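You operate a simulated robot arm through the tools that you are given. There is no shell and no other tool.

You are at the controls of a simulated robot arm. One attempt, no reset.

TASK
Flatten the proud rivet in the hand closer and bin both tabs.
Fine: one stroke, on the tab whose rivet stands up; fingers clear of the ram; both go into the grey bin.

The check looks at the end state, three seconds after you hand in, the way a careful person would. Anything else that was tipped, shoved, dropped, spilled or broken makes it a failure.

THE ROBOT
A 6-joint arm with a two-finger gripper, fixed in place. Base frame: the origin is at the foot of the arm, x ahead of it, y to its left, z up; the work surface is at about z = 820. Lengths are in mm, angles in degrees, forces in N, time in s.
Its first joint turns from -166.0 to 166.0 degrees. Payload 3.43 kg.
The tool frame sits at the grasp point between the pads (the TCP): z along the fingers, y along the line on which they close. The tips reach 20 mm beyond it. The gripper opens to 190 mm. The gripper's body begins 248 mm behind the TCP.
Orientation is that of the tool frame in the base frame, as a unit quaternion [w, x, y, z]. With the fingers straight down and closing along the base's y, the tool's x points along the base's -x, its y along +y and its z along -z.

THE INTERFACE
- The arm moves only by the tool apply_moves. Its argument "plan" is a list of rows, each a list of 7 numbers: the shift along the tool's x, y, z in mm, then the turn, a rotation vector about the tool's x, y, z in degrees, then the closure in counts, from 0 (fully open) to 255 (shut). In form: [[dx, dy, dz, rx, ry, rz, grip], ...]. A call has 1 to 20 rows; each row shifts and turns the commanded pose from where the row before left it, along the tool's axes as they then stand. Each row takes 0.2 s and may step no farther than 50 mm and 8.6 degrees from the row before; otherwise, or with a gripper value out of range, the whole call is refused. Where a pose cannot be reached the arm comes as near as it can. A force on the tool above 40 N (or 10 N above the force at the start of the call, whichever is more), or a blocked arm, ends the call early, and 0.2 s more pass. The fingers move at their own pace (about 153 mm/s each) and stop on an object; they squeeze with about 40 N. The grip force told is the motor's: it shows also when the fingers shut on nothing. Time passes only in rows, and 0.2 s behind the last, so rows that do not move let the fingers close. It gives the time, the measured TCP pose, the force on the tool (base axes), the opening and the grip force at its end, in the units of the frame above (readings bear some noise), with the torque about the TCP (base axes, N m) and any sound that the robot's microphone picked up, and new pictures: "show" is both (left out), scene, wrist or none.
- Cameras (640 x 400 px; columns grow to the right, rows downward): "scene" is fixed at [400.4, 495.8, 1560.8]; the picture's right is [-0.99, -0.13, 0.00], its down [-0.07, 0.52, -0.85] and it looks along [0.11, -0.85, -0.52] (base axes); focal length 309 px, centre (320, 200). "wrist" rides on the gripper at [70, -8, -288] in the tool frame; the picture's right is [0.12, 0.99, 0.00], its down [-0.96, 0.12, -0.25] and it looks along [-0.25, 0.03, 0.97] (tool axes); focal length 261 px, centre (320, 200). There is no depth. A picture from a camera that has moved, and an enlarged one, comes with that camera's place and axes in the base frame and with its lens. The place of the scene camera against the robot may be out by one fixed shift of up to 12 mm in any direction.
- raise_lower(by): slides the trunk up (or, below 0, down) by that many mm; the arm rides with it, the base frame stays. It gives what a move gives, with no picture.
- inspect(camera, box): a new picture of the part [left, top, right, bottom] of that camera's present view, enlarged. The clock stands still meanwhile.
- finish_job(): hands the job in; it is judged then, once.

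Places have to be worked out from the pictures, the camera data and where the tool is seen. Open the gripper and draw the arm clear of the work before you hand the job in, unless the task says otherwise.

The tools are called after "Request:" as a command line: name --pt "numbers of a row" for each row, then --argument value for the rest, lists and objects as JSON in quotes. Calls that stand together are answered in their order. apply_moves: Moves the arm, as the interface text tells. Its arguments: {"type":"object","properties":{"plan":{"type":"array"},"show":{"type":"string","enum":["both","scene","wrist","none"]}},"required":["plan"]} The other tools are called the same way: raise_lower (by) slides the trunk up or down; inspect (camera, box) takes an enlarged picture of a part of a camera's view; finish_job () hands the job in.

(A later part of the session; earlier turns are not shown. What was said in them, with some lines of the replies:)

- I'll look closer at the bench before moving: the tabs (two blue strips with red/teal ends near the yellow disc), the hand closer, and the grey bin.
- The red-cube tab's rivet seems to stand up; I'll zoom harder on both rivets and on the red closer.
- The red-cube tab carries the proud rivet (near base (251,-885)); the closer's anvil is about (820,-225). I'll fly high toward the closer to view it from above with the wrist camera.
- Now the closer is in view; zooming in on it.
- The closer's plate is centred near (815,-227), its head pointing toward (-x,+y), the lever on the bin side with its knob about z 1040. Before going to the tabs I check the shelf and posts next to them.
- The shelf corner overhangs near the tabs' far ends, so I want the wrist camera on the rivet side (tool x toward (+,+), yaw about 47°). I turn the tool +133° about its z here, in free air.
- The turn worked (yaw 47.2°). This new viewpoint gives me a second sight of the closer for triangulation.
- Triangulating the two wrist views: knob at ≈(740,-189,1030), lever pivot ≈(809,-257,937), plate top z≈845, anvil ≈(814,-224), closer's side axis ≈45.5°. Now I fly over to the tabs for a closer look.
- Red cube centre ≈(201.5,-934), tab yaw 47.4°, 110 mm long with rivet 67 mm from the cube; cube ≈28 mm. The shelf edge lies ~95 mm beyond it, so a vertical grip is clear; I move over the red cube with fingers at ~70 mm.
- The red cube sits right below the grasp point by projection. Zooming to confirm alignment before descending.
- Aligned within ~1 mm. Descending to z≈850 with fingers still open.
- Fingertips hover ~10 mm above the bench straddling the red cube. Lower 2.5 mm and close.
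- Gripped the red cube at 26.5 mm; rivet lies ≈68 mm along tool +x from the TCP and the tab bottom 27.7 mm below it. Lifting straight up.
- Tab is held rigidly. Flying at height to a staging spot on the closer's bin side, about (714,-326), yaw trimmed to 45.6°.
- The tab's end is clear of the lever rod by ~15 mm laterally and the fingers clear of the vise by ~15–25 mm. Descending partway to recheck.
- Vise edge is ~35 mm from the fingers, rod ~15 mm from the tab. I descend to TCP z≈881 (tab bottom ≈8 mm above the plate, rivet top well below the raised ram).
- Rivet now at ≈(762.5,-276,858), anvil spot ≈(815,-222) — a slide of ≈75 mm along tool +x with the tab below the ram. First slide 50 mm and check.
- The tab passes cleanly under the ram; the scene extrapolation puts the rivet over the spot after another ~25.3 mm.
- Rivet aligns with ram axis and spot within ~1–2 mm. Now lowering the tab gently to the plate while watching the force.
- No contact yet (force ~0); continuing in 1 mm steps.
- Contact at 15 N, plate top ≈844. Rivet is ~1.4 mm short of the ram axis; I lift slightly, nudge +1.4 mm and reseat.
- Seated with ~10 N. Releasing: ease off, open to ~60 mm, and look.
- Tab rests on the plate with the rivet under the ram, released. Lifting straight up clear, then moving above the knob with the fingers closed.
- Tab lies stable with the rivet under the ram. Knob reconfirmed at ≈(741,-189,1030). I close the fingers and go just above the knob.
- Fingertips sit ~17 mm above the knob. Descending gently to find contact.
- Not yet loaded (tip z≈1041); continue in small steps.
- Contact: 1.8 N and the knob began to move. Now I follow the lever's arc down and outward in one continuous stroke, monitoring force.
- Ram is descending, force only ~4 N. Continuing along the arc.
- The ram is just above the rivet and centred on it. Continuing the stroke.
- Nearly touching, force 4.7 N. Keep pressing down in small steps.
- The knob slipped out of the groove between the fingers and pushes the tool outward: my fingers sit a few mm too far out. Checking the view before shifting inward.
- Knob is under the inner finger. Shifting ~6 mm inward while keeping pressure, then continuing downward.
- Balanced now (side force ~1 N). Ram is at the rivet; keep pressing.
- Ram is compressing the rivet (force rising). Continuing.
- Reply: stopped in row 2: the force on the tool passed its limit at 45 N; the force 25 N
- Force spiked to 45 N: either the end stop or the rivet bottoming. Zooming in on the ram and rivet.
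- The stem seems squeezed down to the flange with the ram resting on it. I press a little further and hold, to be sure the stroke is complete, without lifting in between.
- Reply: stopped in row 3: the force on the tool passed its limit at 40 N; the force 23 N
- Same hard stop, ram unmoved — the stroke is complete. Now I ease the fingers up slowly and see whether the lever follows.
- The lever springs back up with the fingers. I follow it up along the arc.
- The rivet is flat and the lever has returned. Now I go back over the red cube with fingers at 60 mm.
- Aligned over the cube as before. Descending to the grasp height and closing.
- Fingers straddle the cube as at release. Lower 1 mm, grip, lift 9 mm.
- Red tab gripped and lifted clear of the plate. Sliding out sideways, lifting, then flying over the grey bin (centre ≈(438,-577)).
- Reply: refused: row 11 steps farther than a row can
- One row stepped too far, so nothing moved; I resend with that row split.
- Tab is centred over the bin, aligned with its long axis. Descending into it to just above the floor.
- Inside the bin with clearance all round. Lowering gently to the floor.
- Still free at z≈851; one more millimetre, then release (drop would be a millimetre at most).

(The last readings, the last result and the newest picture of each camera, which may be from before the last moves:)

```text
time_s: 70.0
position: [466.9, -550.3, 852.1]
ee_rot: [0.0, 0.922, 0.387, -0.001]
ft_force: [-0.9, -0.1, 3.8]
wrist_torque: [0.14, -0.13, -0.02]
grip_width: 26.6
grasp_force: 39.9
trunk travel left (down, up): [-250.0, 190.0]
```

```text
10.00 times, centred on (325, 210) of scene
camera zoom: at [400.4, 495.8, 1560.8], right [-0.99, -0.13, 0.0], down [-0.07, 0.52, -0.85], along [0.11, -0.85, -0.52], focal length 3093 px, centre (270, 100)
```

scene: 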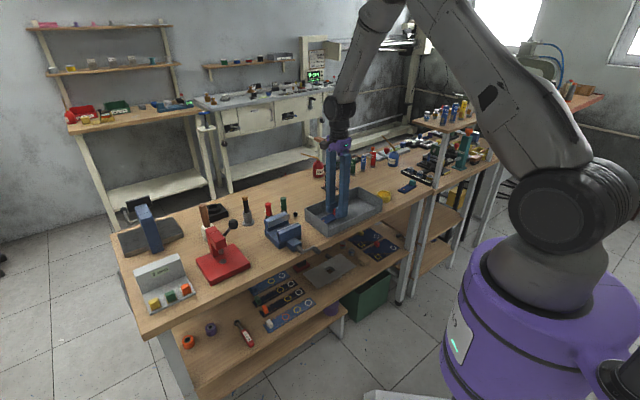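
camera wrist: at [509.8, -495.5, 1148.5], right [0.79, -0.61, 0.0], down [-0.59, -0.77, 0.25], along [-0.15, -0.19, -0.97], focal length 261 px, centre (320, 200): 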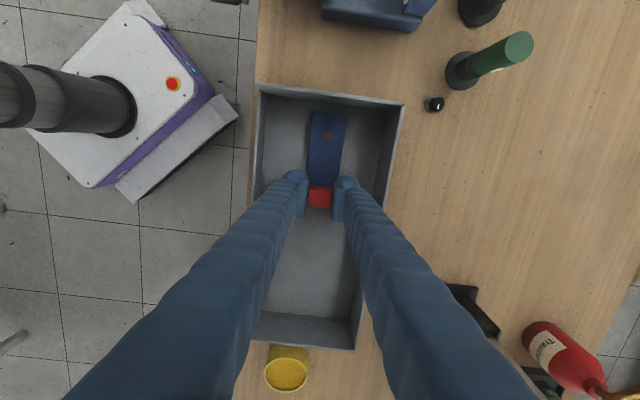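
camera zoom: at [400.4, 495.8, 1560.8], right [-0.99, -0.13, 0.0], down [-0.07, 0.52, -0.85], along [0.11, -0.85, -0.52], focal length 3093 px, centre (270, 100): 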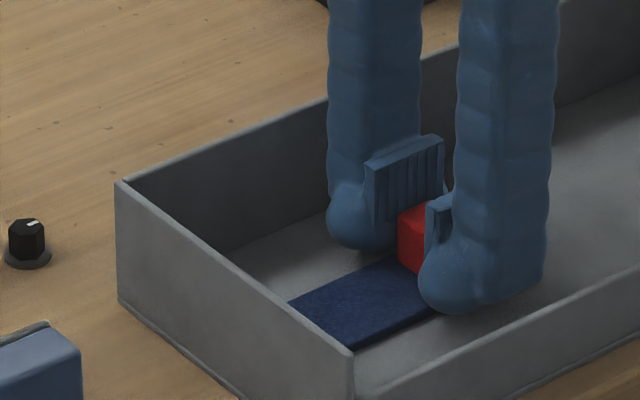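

Touchdown at ~4 N. Releasing, lifting, and checking the red tab.

Request:
apply_moves --pt "0 0 0 0 0 0 210" --pt "0 0 0 0 0 0 180" --pt "0 0 0 0 0 0 170" --pt "0 0 0 0 0 0 170" --pt "0 0 -20 0 0 0 170" --pt "0 0 -40 0 0 0 170" --pt "0 0 -48 0 0 0 170" --pt "0 0 -48 0 0 0 170" --pt "0 0 -48 0 0 0 170" --pt "0 0 -48 0 0 0 170" --pt "0 0 -46 0 0 0 170" --pt "0 0 0 0 0 0 170"

Request:
inspect --camera "scene" --box '[290, 170, 400, 240]'

Request:
inspect --camera "wrist" --box '[220, 80, 420, 220]'

```text
time_s: 72.6
position: [466.7, -551.4, 1149.0]
ee_rot: [-0.002, 0.922, 0.388, -0.001]
ft_force: [0.1, 0.7, 0.1]
wrist_torque: [-0.06, 0.0, 0.01]
grip_width: 63.4
grasp_force: 0.1
trunk travel left (down, up): [-250.0, 190.0]
camera wrist: at [510.6, -495.7, 1435.4], right [0.79, -0.61, 0.0], down [-0.59, -0.77, 0.25], along [-0.15, -0.19, -0.97], focal length 261 px, centre (320, 200)
```

scene: 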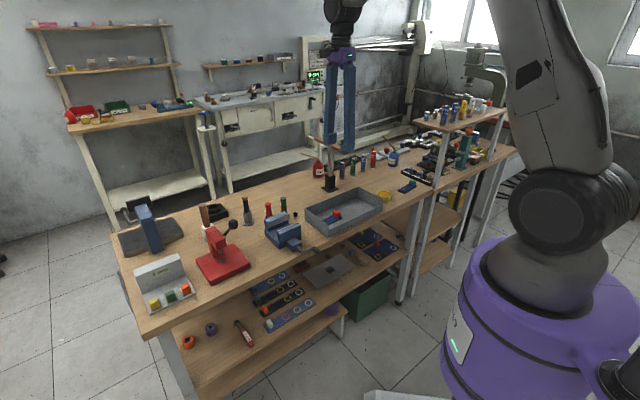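
wrist: 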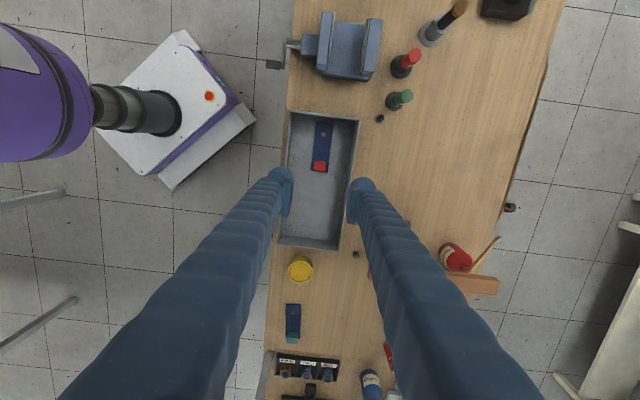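

```text
5.71 times, centred on (345, 205) of scene
camera zoom: at [400.4, 495.8, 1560.8], right [-0.99, -0.13, 0.0], down [-0.07, 0.52, -0.85], along [0.11, -0.85, -0.52], focal length 1767 px, centre (177, 171)
```

zoom: 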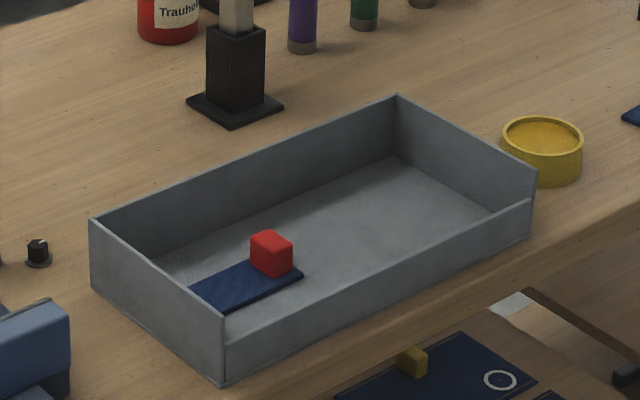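

```text
2.86 times, centred on (320, 150) of wrist
camera zoom: at [510.6, -495.7, 1435.4], right [0.79, -0.61, 0.0], down [-0.59, -0.77, 0.25], along [-0.15, -0.19, -0.97], focal length 745 px, centre (320, 343)
```

zoom: 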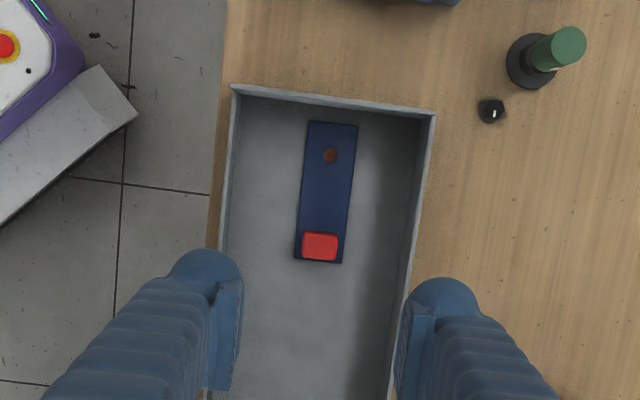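

Red tab lies flat in the bin. Now on to the teal tab: fly to above (122,-878) and turn the tool to ~51° yaw.

Request:
apply_moves --pt "-47.4 -1.7 0 0 0 0 165" --pt "-47.4 -1.7 0 0 0 0 165" --pt "-47.4 -1.7 0 0 0 0 165" --pt "-47.4 -1.7 0 0 0 0 165" --pt "-47.4 -1.7 0 0 0 0 165" --pt "-47.4 -1.7 0 0 0 0 165" --pt "-47.4 -1.7 0 0 0 0 165" --pt "-47.4 -1.7 0 0 0 0 165" --pt "-47.4 -1.7 0 0 0 0 165" --pt "-47.4 -1.7 0 0 0 0 165" --pt "0 0 0 0 0 -5.3 165" --pt "0 0 40 0 0 0 165" --pt "0 0 0 0 0 0 165" --pt "0 0 0 0 0 0 165"

Request:
inspect --camera "wrist" --box '[240, 100, 400, 220]'

Request:
inspect --camera "scene" --box '[370, 80, 530, 200]'

```text
time_s: 75.6
position: [123.0, -876.4, 1111.7]
ee_rot: [-0.001, 0.903, 0.43, 0.0]
ft_force: [-0.2, 0.7, 1.8]
wrist_torque: [-0.06, 0.02, 0.01]
grip_width: 67.1
grasp_force: 0.1
trunk travel left (down, up): [-250.0, 190.0]
camera wrist: at [160.4, -817.5, 1397.2], right [0.85, -0.53, 0.0], down [-0.52, -0.82, 0.25], along [-0.13, -0.21, -0.97], focal length 261 px, centre (320, 200)
```

scene: 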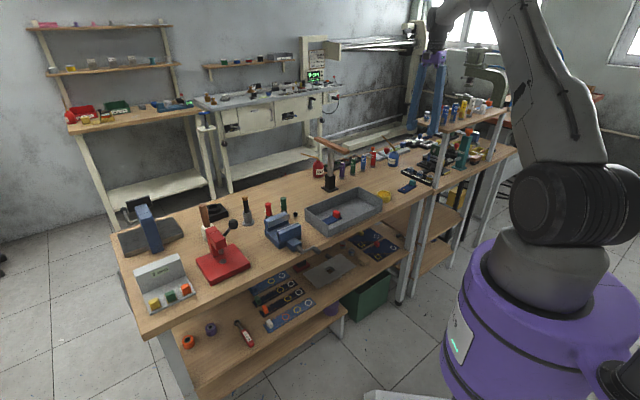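
wrist: 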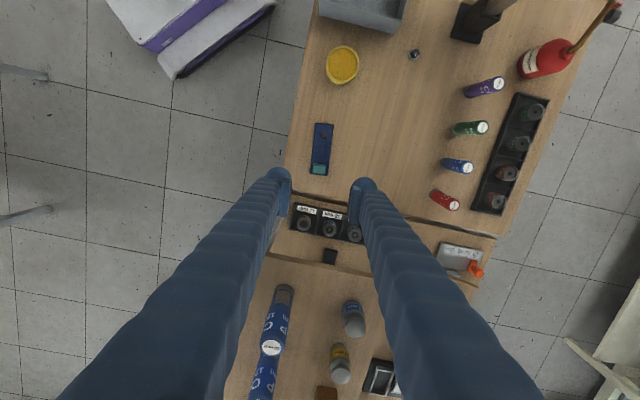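

```text
3.33 times, centred on (320, 160) of wrist
camera zoom: at [160.4, -817.5, 1397.2], right [0.85, -0.53, 0.0], down [-0.52, -0.82, 0.25], along [-0.13, -0.21, -0.97], focal length 869 px, centre (320, 333)
```

zoom: 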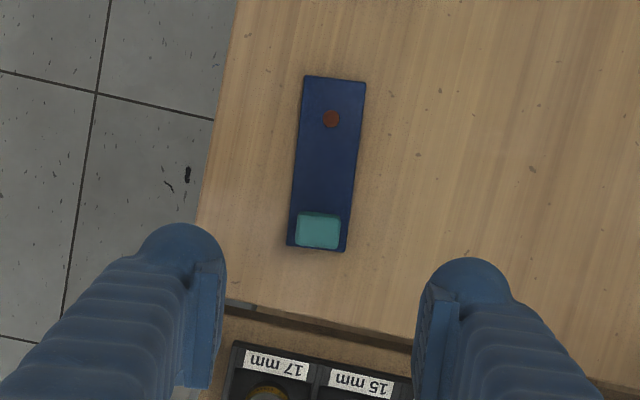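

```text
3.33 times, centred on (450, 140) of scene
camera zoom: at [400.4, 495.8, 1560.8], right [-0.99, -0.13, 0.0], down [-0.07, 0.52, -0.85], along [0.11, -0.85, -0.52], focal length 1031 px, centre (-113, 400)
```

zoom: 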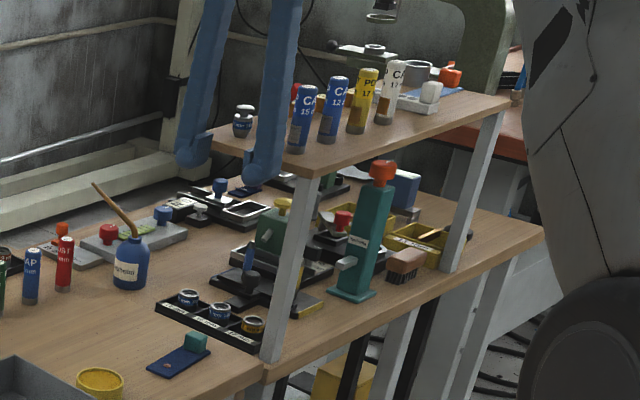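

Teal cube is within ~3 mm of the tool axis and yaw matches. Shift −2.5 mm along tool x and descend to z≈900 for a check.

Request:
apply_moves --pt "-2.5 0 45 0 0 0 165" --pt "0 0 48 0 0 0 165" --pt "0 0 48 0 0 0 165" --pt "0 0 48 0 0 0 165" --pt "0 0 20 0 0 0 165" --pt "0 0 0 0 0 0 165" --pt "0 0 0 0 0 0 165"

Request:
inspect --camera "wrist" --box '[240, 100, 400, 220]'

Request:
inspect --camera "scene" --box '[380, 110, 480, 200]'

```text
time_s: 77.2
position: [119.9, -880.1, 900.1]
ee_rot: [-0.001, 0.903, 0.43, 0.0]
ft_force: [0.5, 0.3, 0.0]
wrist_torque: [-0.04, 0.0, -0.01]
grip_width: 67.2
grasp_force: 0.0
trunk travel left (down, up): [-250.0, 190.0]
camera wrist: at [158.5, -820.1, 1186.6], right [0.85, -0.53, 0.0], down [-0.52, -0.82, 0.25], along [-0.13, -0.21, -0.97], focal length 261 px, centre (320, 200)
```

scene: 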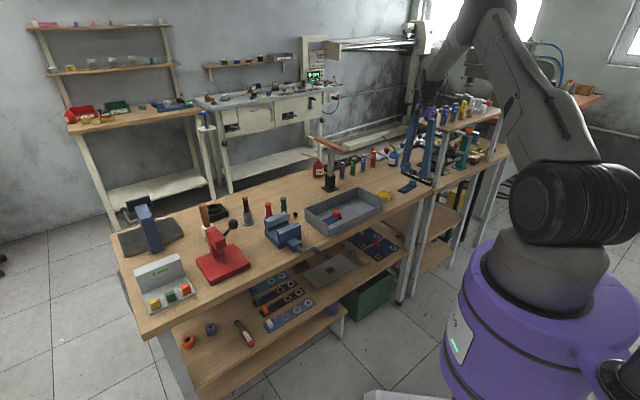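
wrist: 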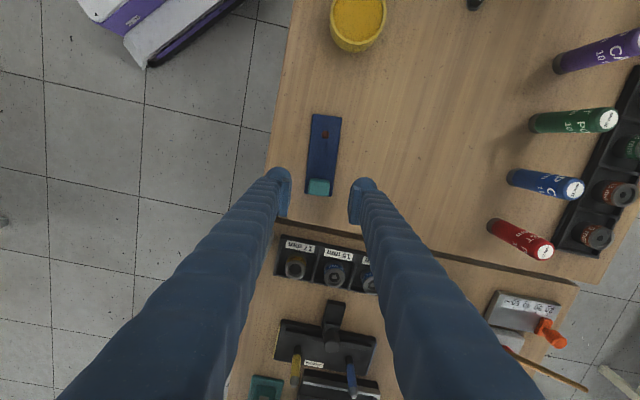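

```text
3.33 times, centred on (320, 160) of wrist
camera zoom: at [158.5, -820.1, 1186.6], right [0.85, -0.53, 0.0], down [-0.52, -0.82, 0.25], along [-0.13, -0.21, -0.97], focal length 869 px, centre (320, 333)
```

zoom: 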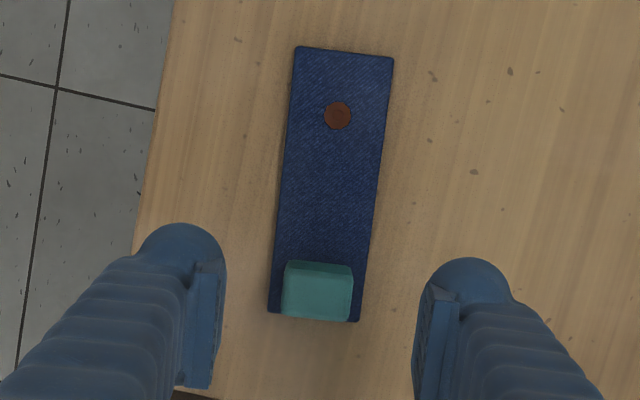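

```text
4.44 times, centred on (430, 155) of scene
camera zoom: at [400.4, 495.8, 1560.8], right [-0.99, -0.13, 0.0], down [-0.07, 0.52, -0.85], along [0.11, -0.85, -0.52], focal length 1375 px, centre (-169, 400)
```

zoom: 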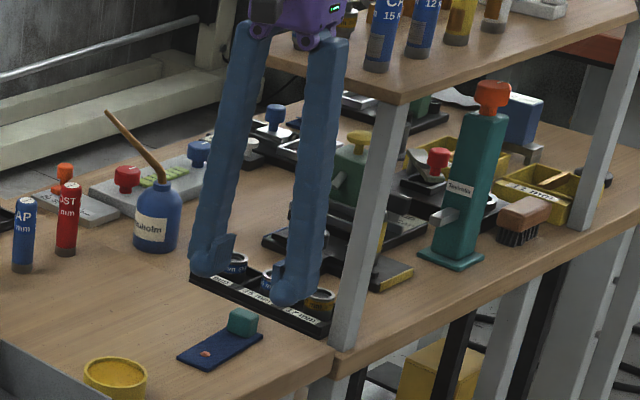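

Shelf clearance of the gripper body is ~50 mm; cube centred between the fingers. Descend to grasp height and close.

Request:
apply_moves --pt "0 0 30 0 0 0 165" --pt "0 0 15 0 0 0 165" --pt "0 0 7.4 0 0 0 165" --pt "0 0 0 0 0 0 165" --pt "0 0 0 0 0 0 195" --pt "0 0 0 0 0 0 225" --pt "0 0 0 0 0 0 255" --pt "0 0 0 0 0 0 255" --pt "0 0 0 0 0 0 255"

Request:
inspect --camera "wrist" --box '[240, 100, 400, 220]'

```text
time_s: 79.2
position: [120.7, -881.4, 847.5]
ee_rot: [-0.001, 0.903, 0.429, 0.0]
ft_force: [-0.9, 0.4, 0.3]
wrist_torque: [0.0, 0.03, -0.02]
grip_width: 26.1
grasp_force: 39.9
trunk travel left (down, up): [-250.0, 190.0]
camera wrist: at [158.5, -820.6, 1133.9], right [0.85, -0.53, 0.0], down [-0.52, -0.82, 0.25], along [-0.13, -0.21, -0.97], focal length 261 px, centre (320, 200)
```

scene: 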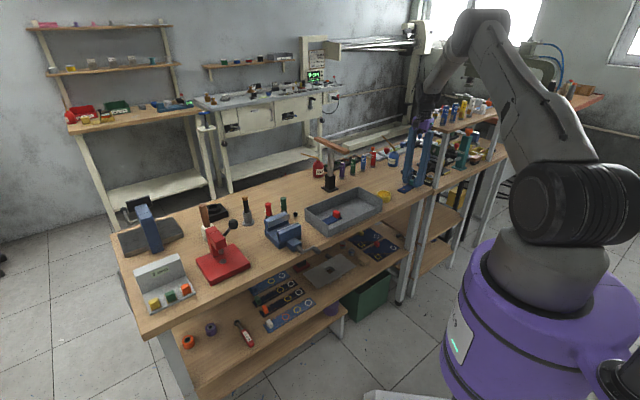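
wrist: 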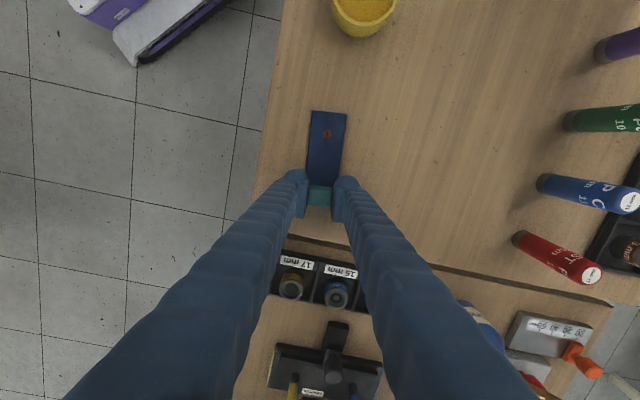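

```text
3.33 times, centred on (320, 160) of wrist
camera zoom: at [158.5, -820.6, 1133.9], right [0.85, -0.53, 0.0], down [-0.52, -0.82, 0.25], along [-0.13, -0.21, -0.97], focal length 869 px, centre (320, 333)
```

zoom: 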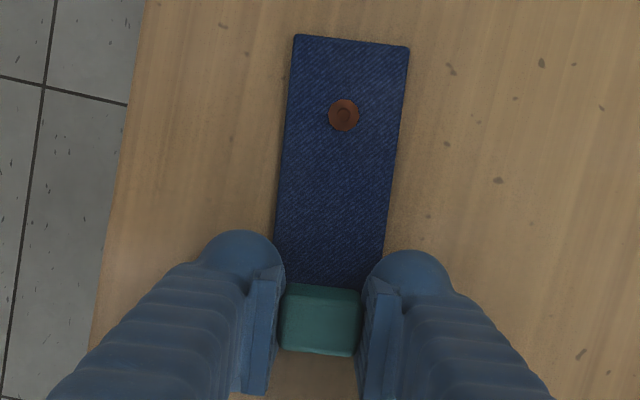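

Teal cube gripped (26 mm). Lifting straight up, then flying to the free half of the bin, TCP ≈(358,-659), turning yaw back to 45.6°.

Request:
apply_moves --pt "0 0 -15 0 0 0 255" --pt "0 0 -30 0 0 0 255" --pt "0 0 -45 0 0 0 255" --pt "0 0 -45 0 0 0 255" --pt "0 0 -45 0 0 0 255" --pt "0 0 -45 0 0 0 255" --pt "0 0 -45 0 0 0 255" --pt "0 0 -30 0 0 0 255" --pt "45.9 6.4 0 0 0 0 255" --pt "45.9 6.4 0 0 0 0 255" --pt "45.9 6.4 0 0 0 0 255" --pt "45.9 6.4 0 0 0 0 255" --pt "45.9 6.4 0 0 0 0 255" --pt "45.9 6.4 0 0 0 0 255" --pt "45.9 6.4 0 0 0 0 255" --pt "0 0 0 0 0 5.3 255" --pt "0 0 0 0 0 0 255" --pt "0 0 0 0 0 0 255"

Request:
inspect --camera "wrist" --box '[220, 40, 420, 240]'

```text
time_s: 83.0
position: [357.6, -659.2, 1147.8]
ee_rot: [0.0, 0.922, 0.387, -0.001]
ft_force: [0.2, 0.4, 0.0]
wrist_torque: [-0.07, 0.02, 0.0]
grip_width: 26.3
grasp_force: 40.2
trunk travel left (down, up): [-250.0, 190.0]
camera wrist: at [401.1, -602.1, 1434.5], right [0.79, -0.61, 0.0], down [-0.59, -0.77, 0.25], along [-0.15, -0.19, -0.97], focal length 261 px, centre (320, 200)
```

scene: 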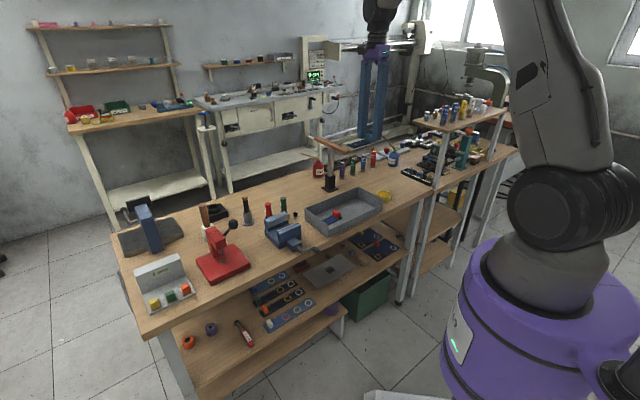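
wrist: 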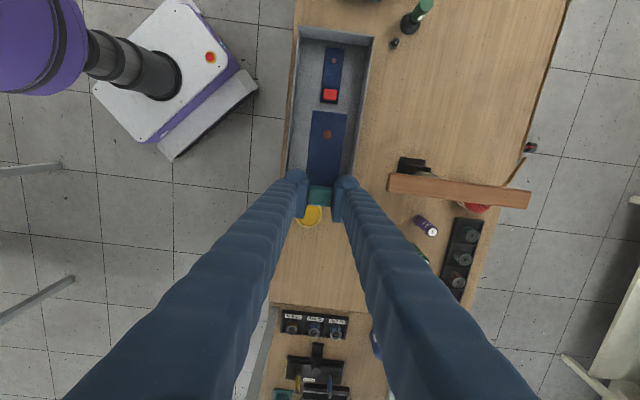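

```text
2.00 times, centred on (320, 140) of wrist
camera zoom: at [401.1, -602.1, 1434.5], right [0.79, -0.61, 0.0], down [-0.59, -0.77, 0.25], along [-0.15, -0.19, -0.97], focal length 521 px, centre (320, 320)
```

zoom: 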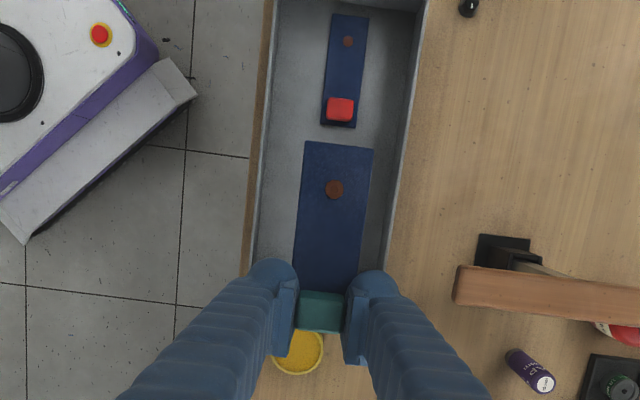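

Teal tab lines up with the free half of the bin. Shift 8 mm further from the end wall and descend.

Request:
apply_moves --pt "8 0 45 0 0 0 255" --pt "0 0 48 0 0 0 255" --pt "0 0 48 0 0 0 255" --pt "0 0 48 0 0 0 255" --pt "0 0 48 0 0 0 255" --pt "0 0 30 0 0 0 255" --pt "0 0 15 0 0 0 255" --pt "0 0 5 0 0 0 255" --pt "0 0 0 0 0 0 255"

Request:
inspect --camera "scene" --box '[290, 170, 400, 240]'

Request:
inspect --camera "wrist" --box '[220, 40, 420, 240]'

```text
time_s: 85.0
position: [363.9, -653.6, 860.9]
ee_rot: [0.0, 0.922, 0.388, 0.0]
ft_force: [0.0, 0.1, -0.5]
wrist_torque: [-0.01, 0.01, -0.01]
grip_width: 26.3
grasp_force: 39.5
trunk travel left (down, up): [-250.0, 190.0]
camera wrist: at [407.8, -596.6, 1146.9], right [0.79, -0.61, 0.0], down [-0.59, -0.77, 0.25], along [-0.15, -0.19, -0.97], focal length 261 px, centre (320, 200)
```

scene: 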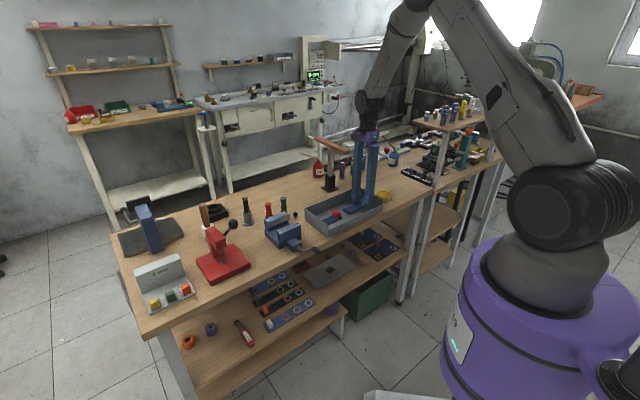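
wrist: 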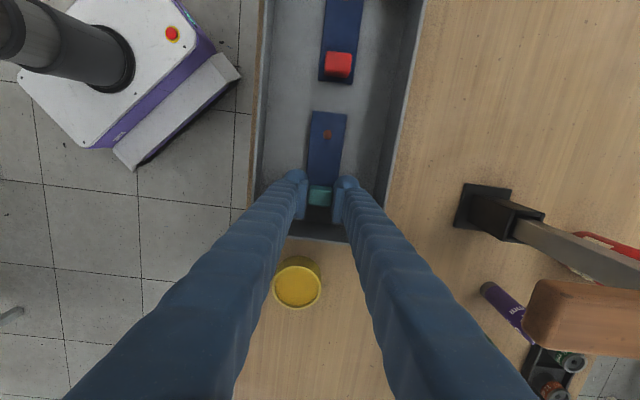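

```text
5.71 times, centred on (345, 205) of scene
camera zoom: at [400.4, 495.8, 1560.8], right [-0.99, -0.13, 0.0], down [-0.07, 0.52, -0.85], along [0.11, -0.85, -0.52], focal length 1767 px, centre (177, 171)
```

zoom: 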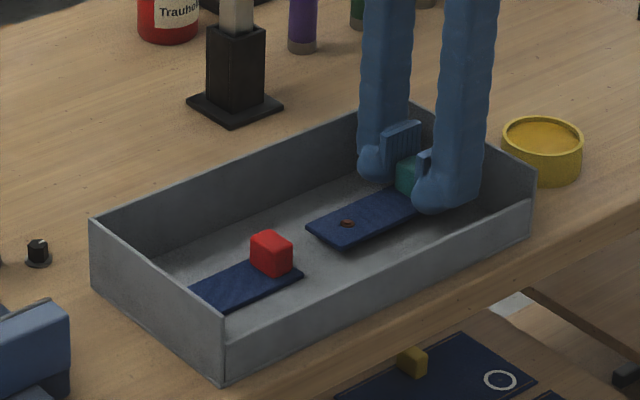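

```text
2.00 times, centred on (320, 140) of wrist
camera zoom: at [407.8, -596.6, 1146.9], right [0.79, -0.61, 0.0], down [-0.59, -0.77, 0.25], along [-0.15, -0.19, -0.97], focal length 521 px, centre (320, 320)
```

zoom: 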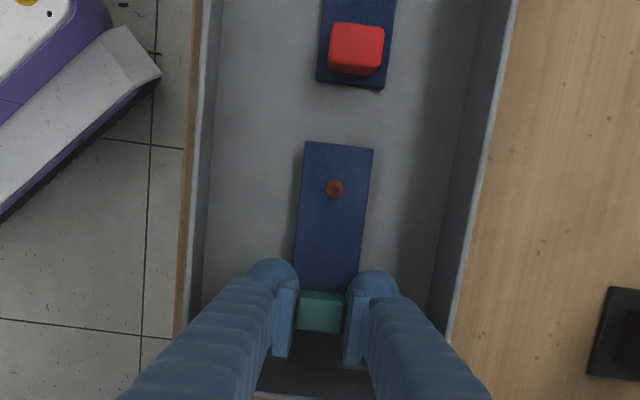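

Good clearances. Lowering the last ~10 mm to the bin floor.

Request:
apply_moves --pt "0 0 4 0 0 0 255" --pt "0 0 3 0 0 0 255" --pt "0 0 0 0 0 0 255" --show "none"

Request:
apply_moves --pt "0 0 1.5 0 0 0 255" --pt "0 0 0 0 0 0 255" --show "none"

Request:
apply_moves --pt "0 0 1 0 0 0 255" --pt "0 0 0 0 0 0 255" --show "none"

```text
time_s: 85.8
position: [362.7, -653.0, 853.6]
ee_rot: [-0.001, 0.922, 0.388, 0.0]
ft_force: [-0.9, -1.0, -1.6]
wrist_torque: [0.03, -0.01, -0.03]
grip_width: 26.2
grasp_force: 39.3
trunk travel left (down, up): [-250.0, 190.0]
```

```text
time_s: 86.4
position: [363.2, -653.4, 851.5]
ee_rot: [0.0, 0.922, 0.388, 0.0]
ft_force: [-0.8, 0.1, -0.8]
wrist_torque: [0.02, -0.02, 0.02]
grip_width: 26.1
grasp_force: 40.3
trunk travel left (down, up): [-250.0, 190.0]
```

```text
time_s: 87.0
position: [362.8, -652.7, 852.0]
ee_rot: [0.0, 0.922, 0.387, 0.0]
ft_force: [-0.7, 1.3, 3.2]
wrist_torque: [0.11, -0.08, -0.01]
grip_width: 26.1
grasp_force: 40.2
trunk travel left (down, up): [-250.0, 190.0]
```

Touchdown (3 N). Releasing and lifting clear.

Request:
apply_moves --pt "0 0 0 0 0 0 210" --pt "0 0 0 0 0 0 180" --pt "0 0 0 0 0 0 172" --pt "0 0 0 0 0 0 172" --pt "0 0 -20 0 0 0 172" --pt "0 0 -40 0 0 0 172" --pt "0 0 -48 0 0 0 172" --pt "0 0 -48 0 0 0 172" --pt "0 0 -48 0 0 0 172" --pt "0 0 -48 0 0 0 172" --pt "0 0 -46 0 0 0 172" --pt "45 0 0 0 0 0 100" --pt "45 -10 0 0 0 0 60" --pt "40 -25 0 0 0 0 0" --pt "30 -38 0 0 0 0 0" --pt "0 -48 0 0 0 0 0" --pt "0 -48 0 0 0 0 0" --pt "0 0 0 0 0 0 0"

Request:
inspect --camera "scene" --box '[290, 160, 420, 240]'

Request:
inspect --camera "scene" --box '[110, 180, 310, 305]'

Request:
inspect --camera "scene" --box '[290, 90, 520, 220]'

```text
time_s: 90.8
position: [354.1, -419.9, 1149.4]
ee_rot: [-0.001, 0.922, 0.388, 0.0]
ft_force: [-0.4, 0.2, 0.5]
wrist_torque: [-0.1, 0.05, -0.05]
grip_width: 190.0
grasp_force: 0.0
trunk travel left (down, up): [-250.0, 190.0]
camera wrist: at [399.0, -363.6, 1435.5], right [0.79, -0.61, 0.0], down [-0.59, -0.77, 0.25], along [-0.15, -0.2, -0.97], focal length 261 px, centre (320, 200)
```

scene: 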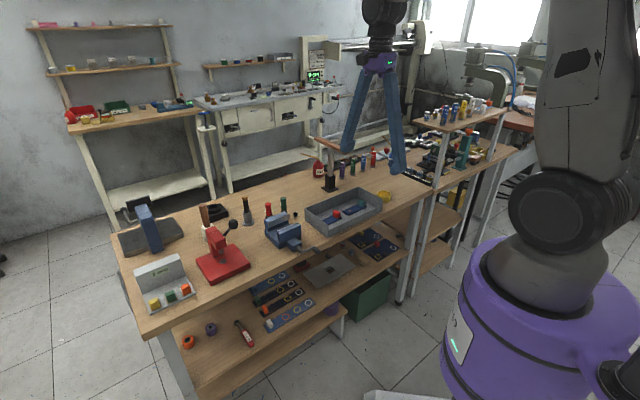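
wrist: 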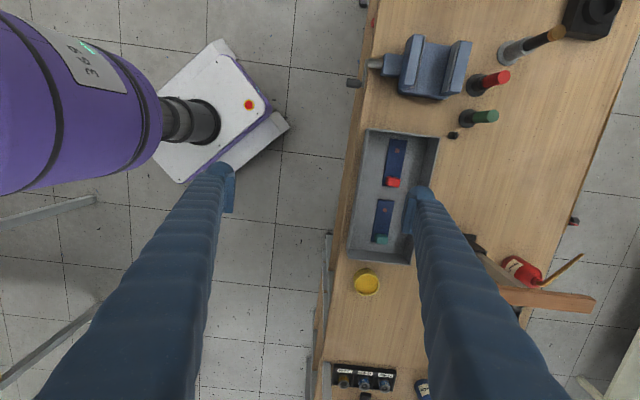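

```text
4.92 times, centred on (355, 200) of scene
camera zoom: at [400.4, 495.8, 1560.8], right [-0.99, -0.13, 0.0], down [-0.07, 0.52, -0.85], along [0.11, -0.85, -0.52], focal length 1523 px, centre (148, 200)
```

zoom: 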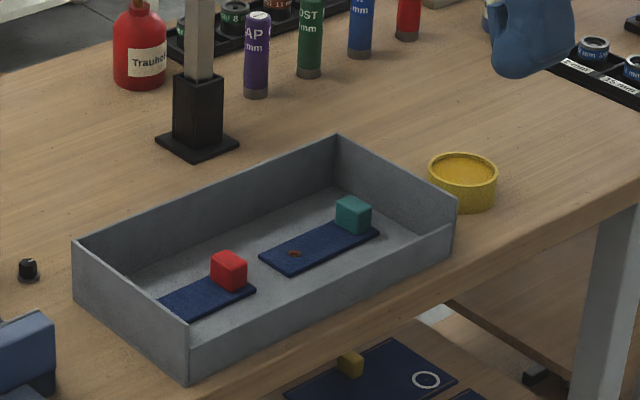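

```text
3.20 times, centred on (210, 242) of scene
camera zoom: at [400.4, 495.8, 1560.8], right [-0.99, -0.13, 0.0], down [-0.07, 0.52, -0.85], along [0.11, -0.85, -0.52], focal length 990 px, centre (672, 64)
```

zoom: 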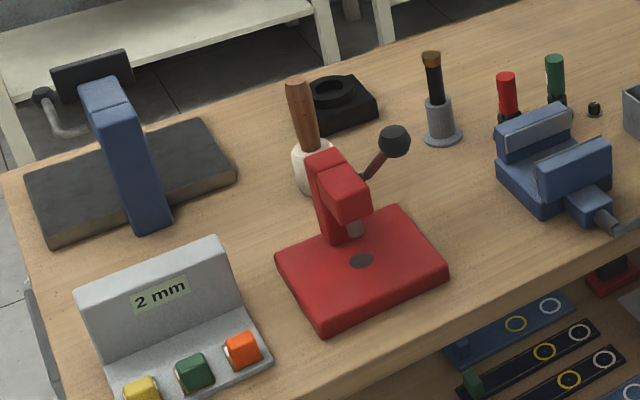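

```text
2.78 times, centred on (405, 155) of scene
camera zoom: at [400.4, 495.8, 1560.8], right [-0.99, -0.13, 0.0], down [-0.07, 0.52, -0.85], along [0.11, -0.85, -0.52], focal length 861 px, centre (84, 325)
```

zoom: 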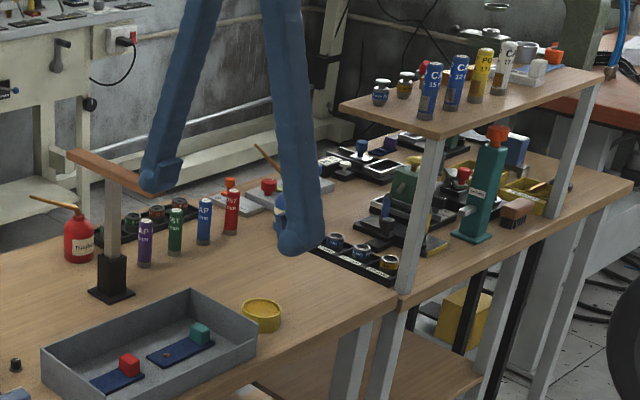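

Both tabs lie flat in the bin, the closer is unchanged with its lever up, everything else in place; the gripper is open and off the bench. A last look at both rivets from the wrist camera.

Request:
inspect --camera "wrist" --box '[360, 130, 430, 250]'

```text
3.33 times, centred on (395, 190) of wrist
camera zoom: at [399.0, -363.6, 1435.5], right [0.79, -0.61, 0.0], down [-0.59, -0.77, 0.25], along [-0.15, -0.2, -0.97], focal length 869 px, centre (70, 233)
```

zoom: 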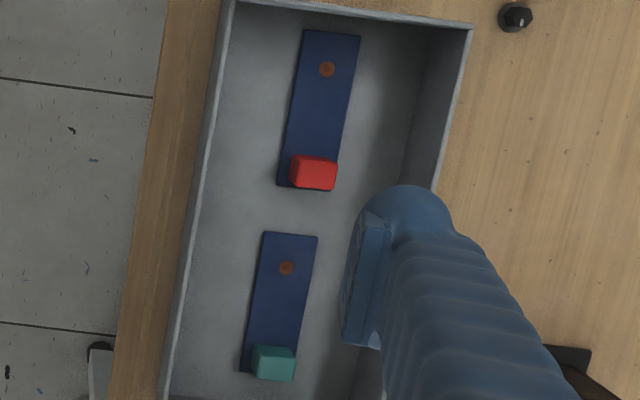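

Both rivets are flat and both tabs rest in the grey bin, with the arm clear and open. Handing in.

Request:
finish_job

```text
The job is handed in.
```

The proud rivet, on the tab with the red cube, is flattened, and both tabs are lying flat in the grey bin.

- **Stroke:** I pressed the closer's lever once, all the way down. At the bottom it reached a hard stop, with a brief 45 N on the fingers. They stayed on the lever knob, away from the ram, and the lever came back up afterwards.
- **Rivets:** In the last pictures both rivets look flat. I never put the tab with the teal cube in the closer.
- **Surroundings:** The closer stayed put, and nothing else on the bench looked moved or tipped.
- **Arm:** The gripper is open and the arm is clear of the bench.

I handed the job in, but no check result came back.
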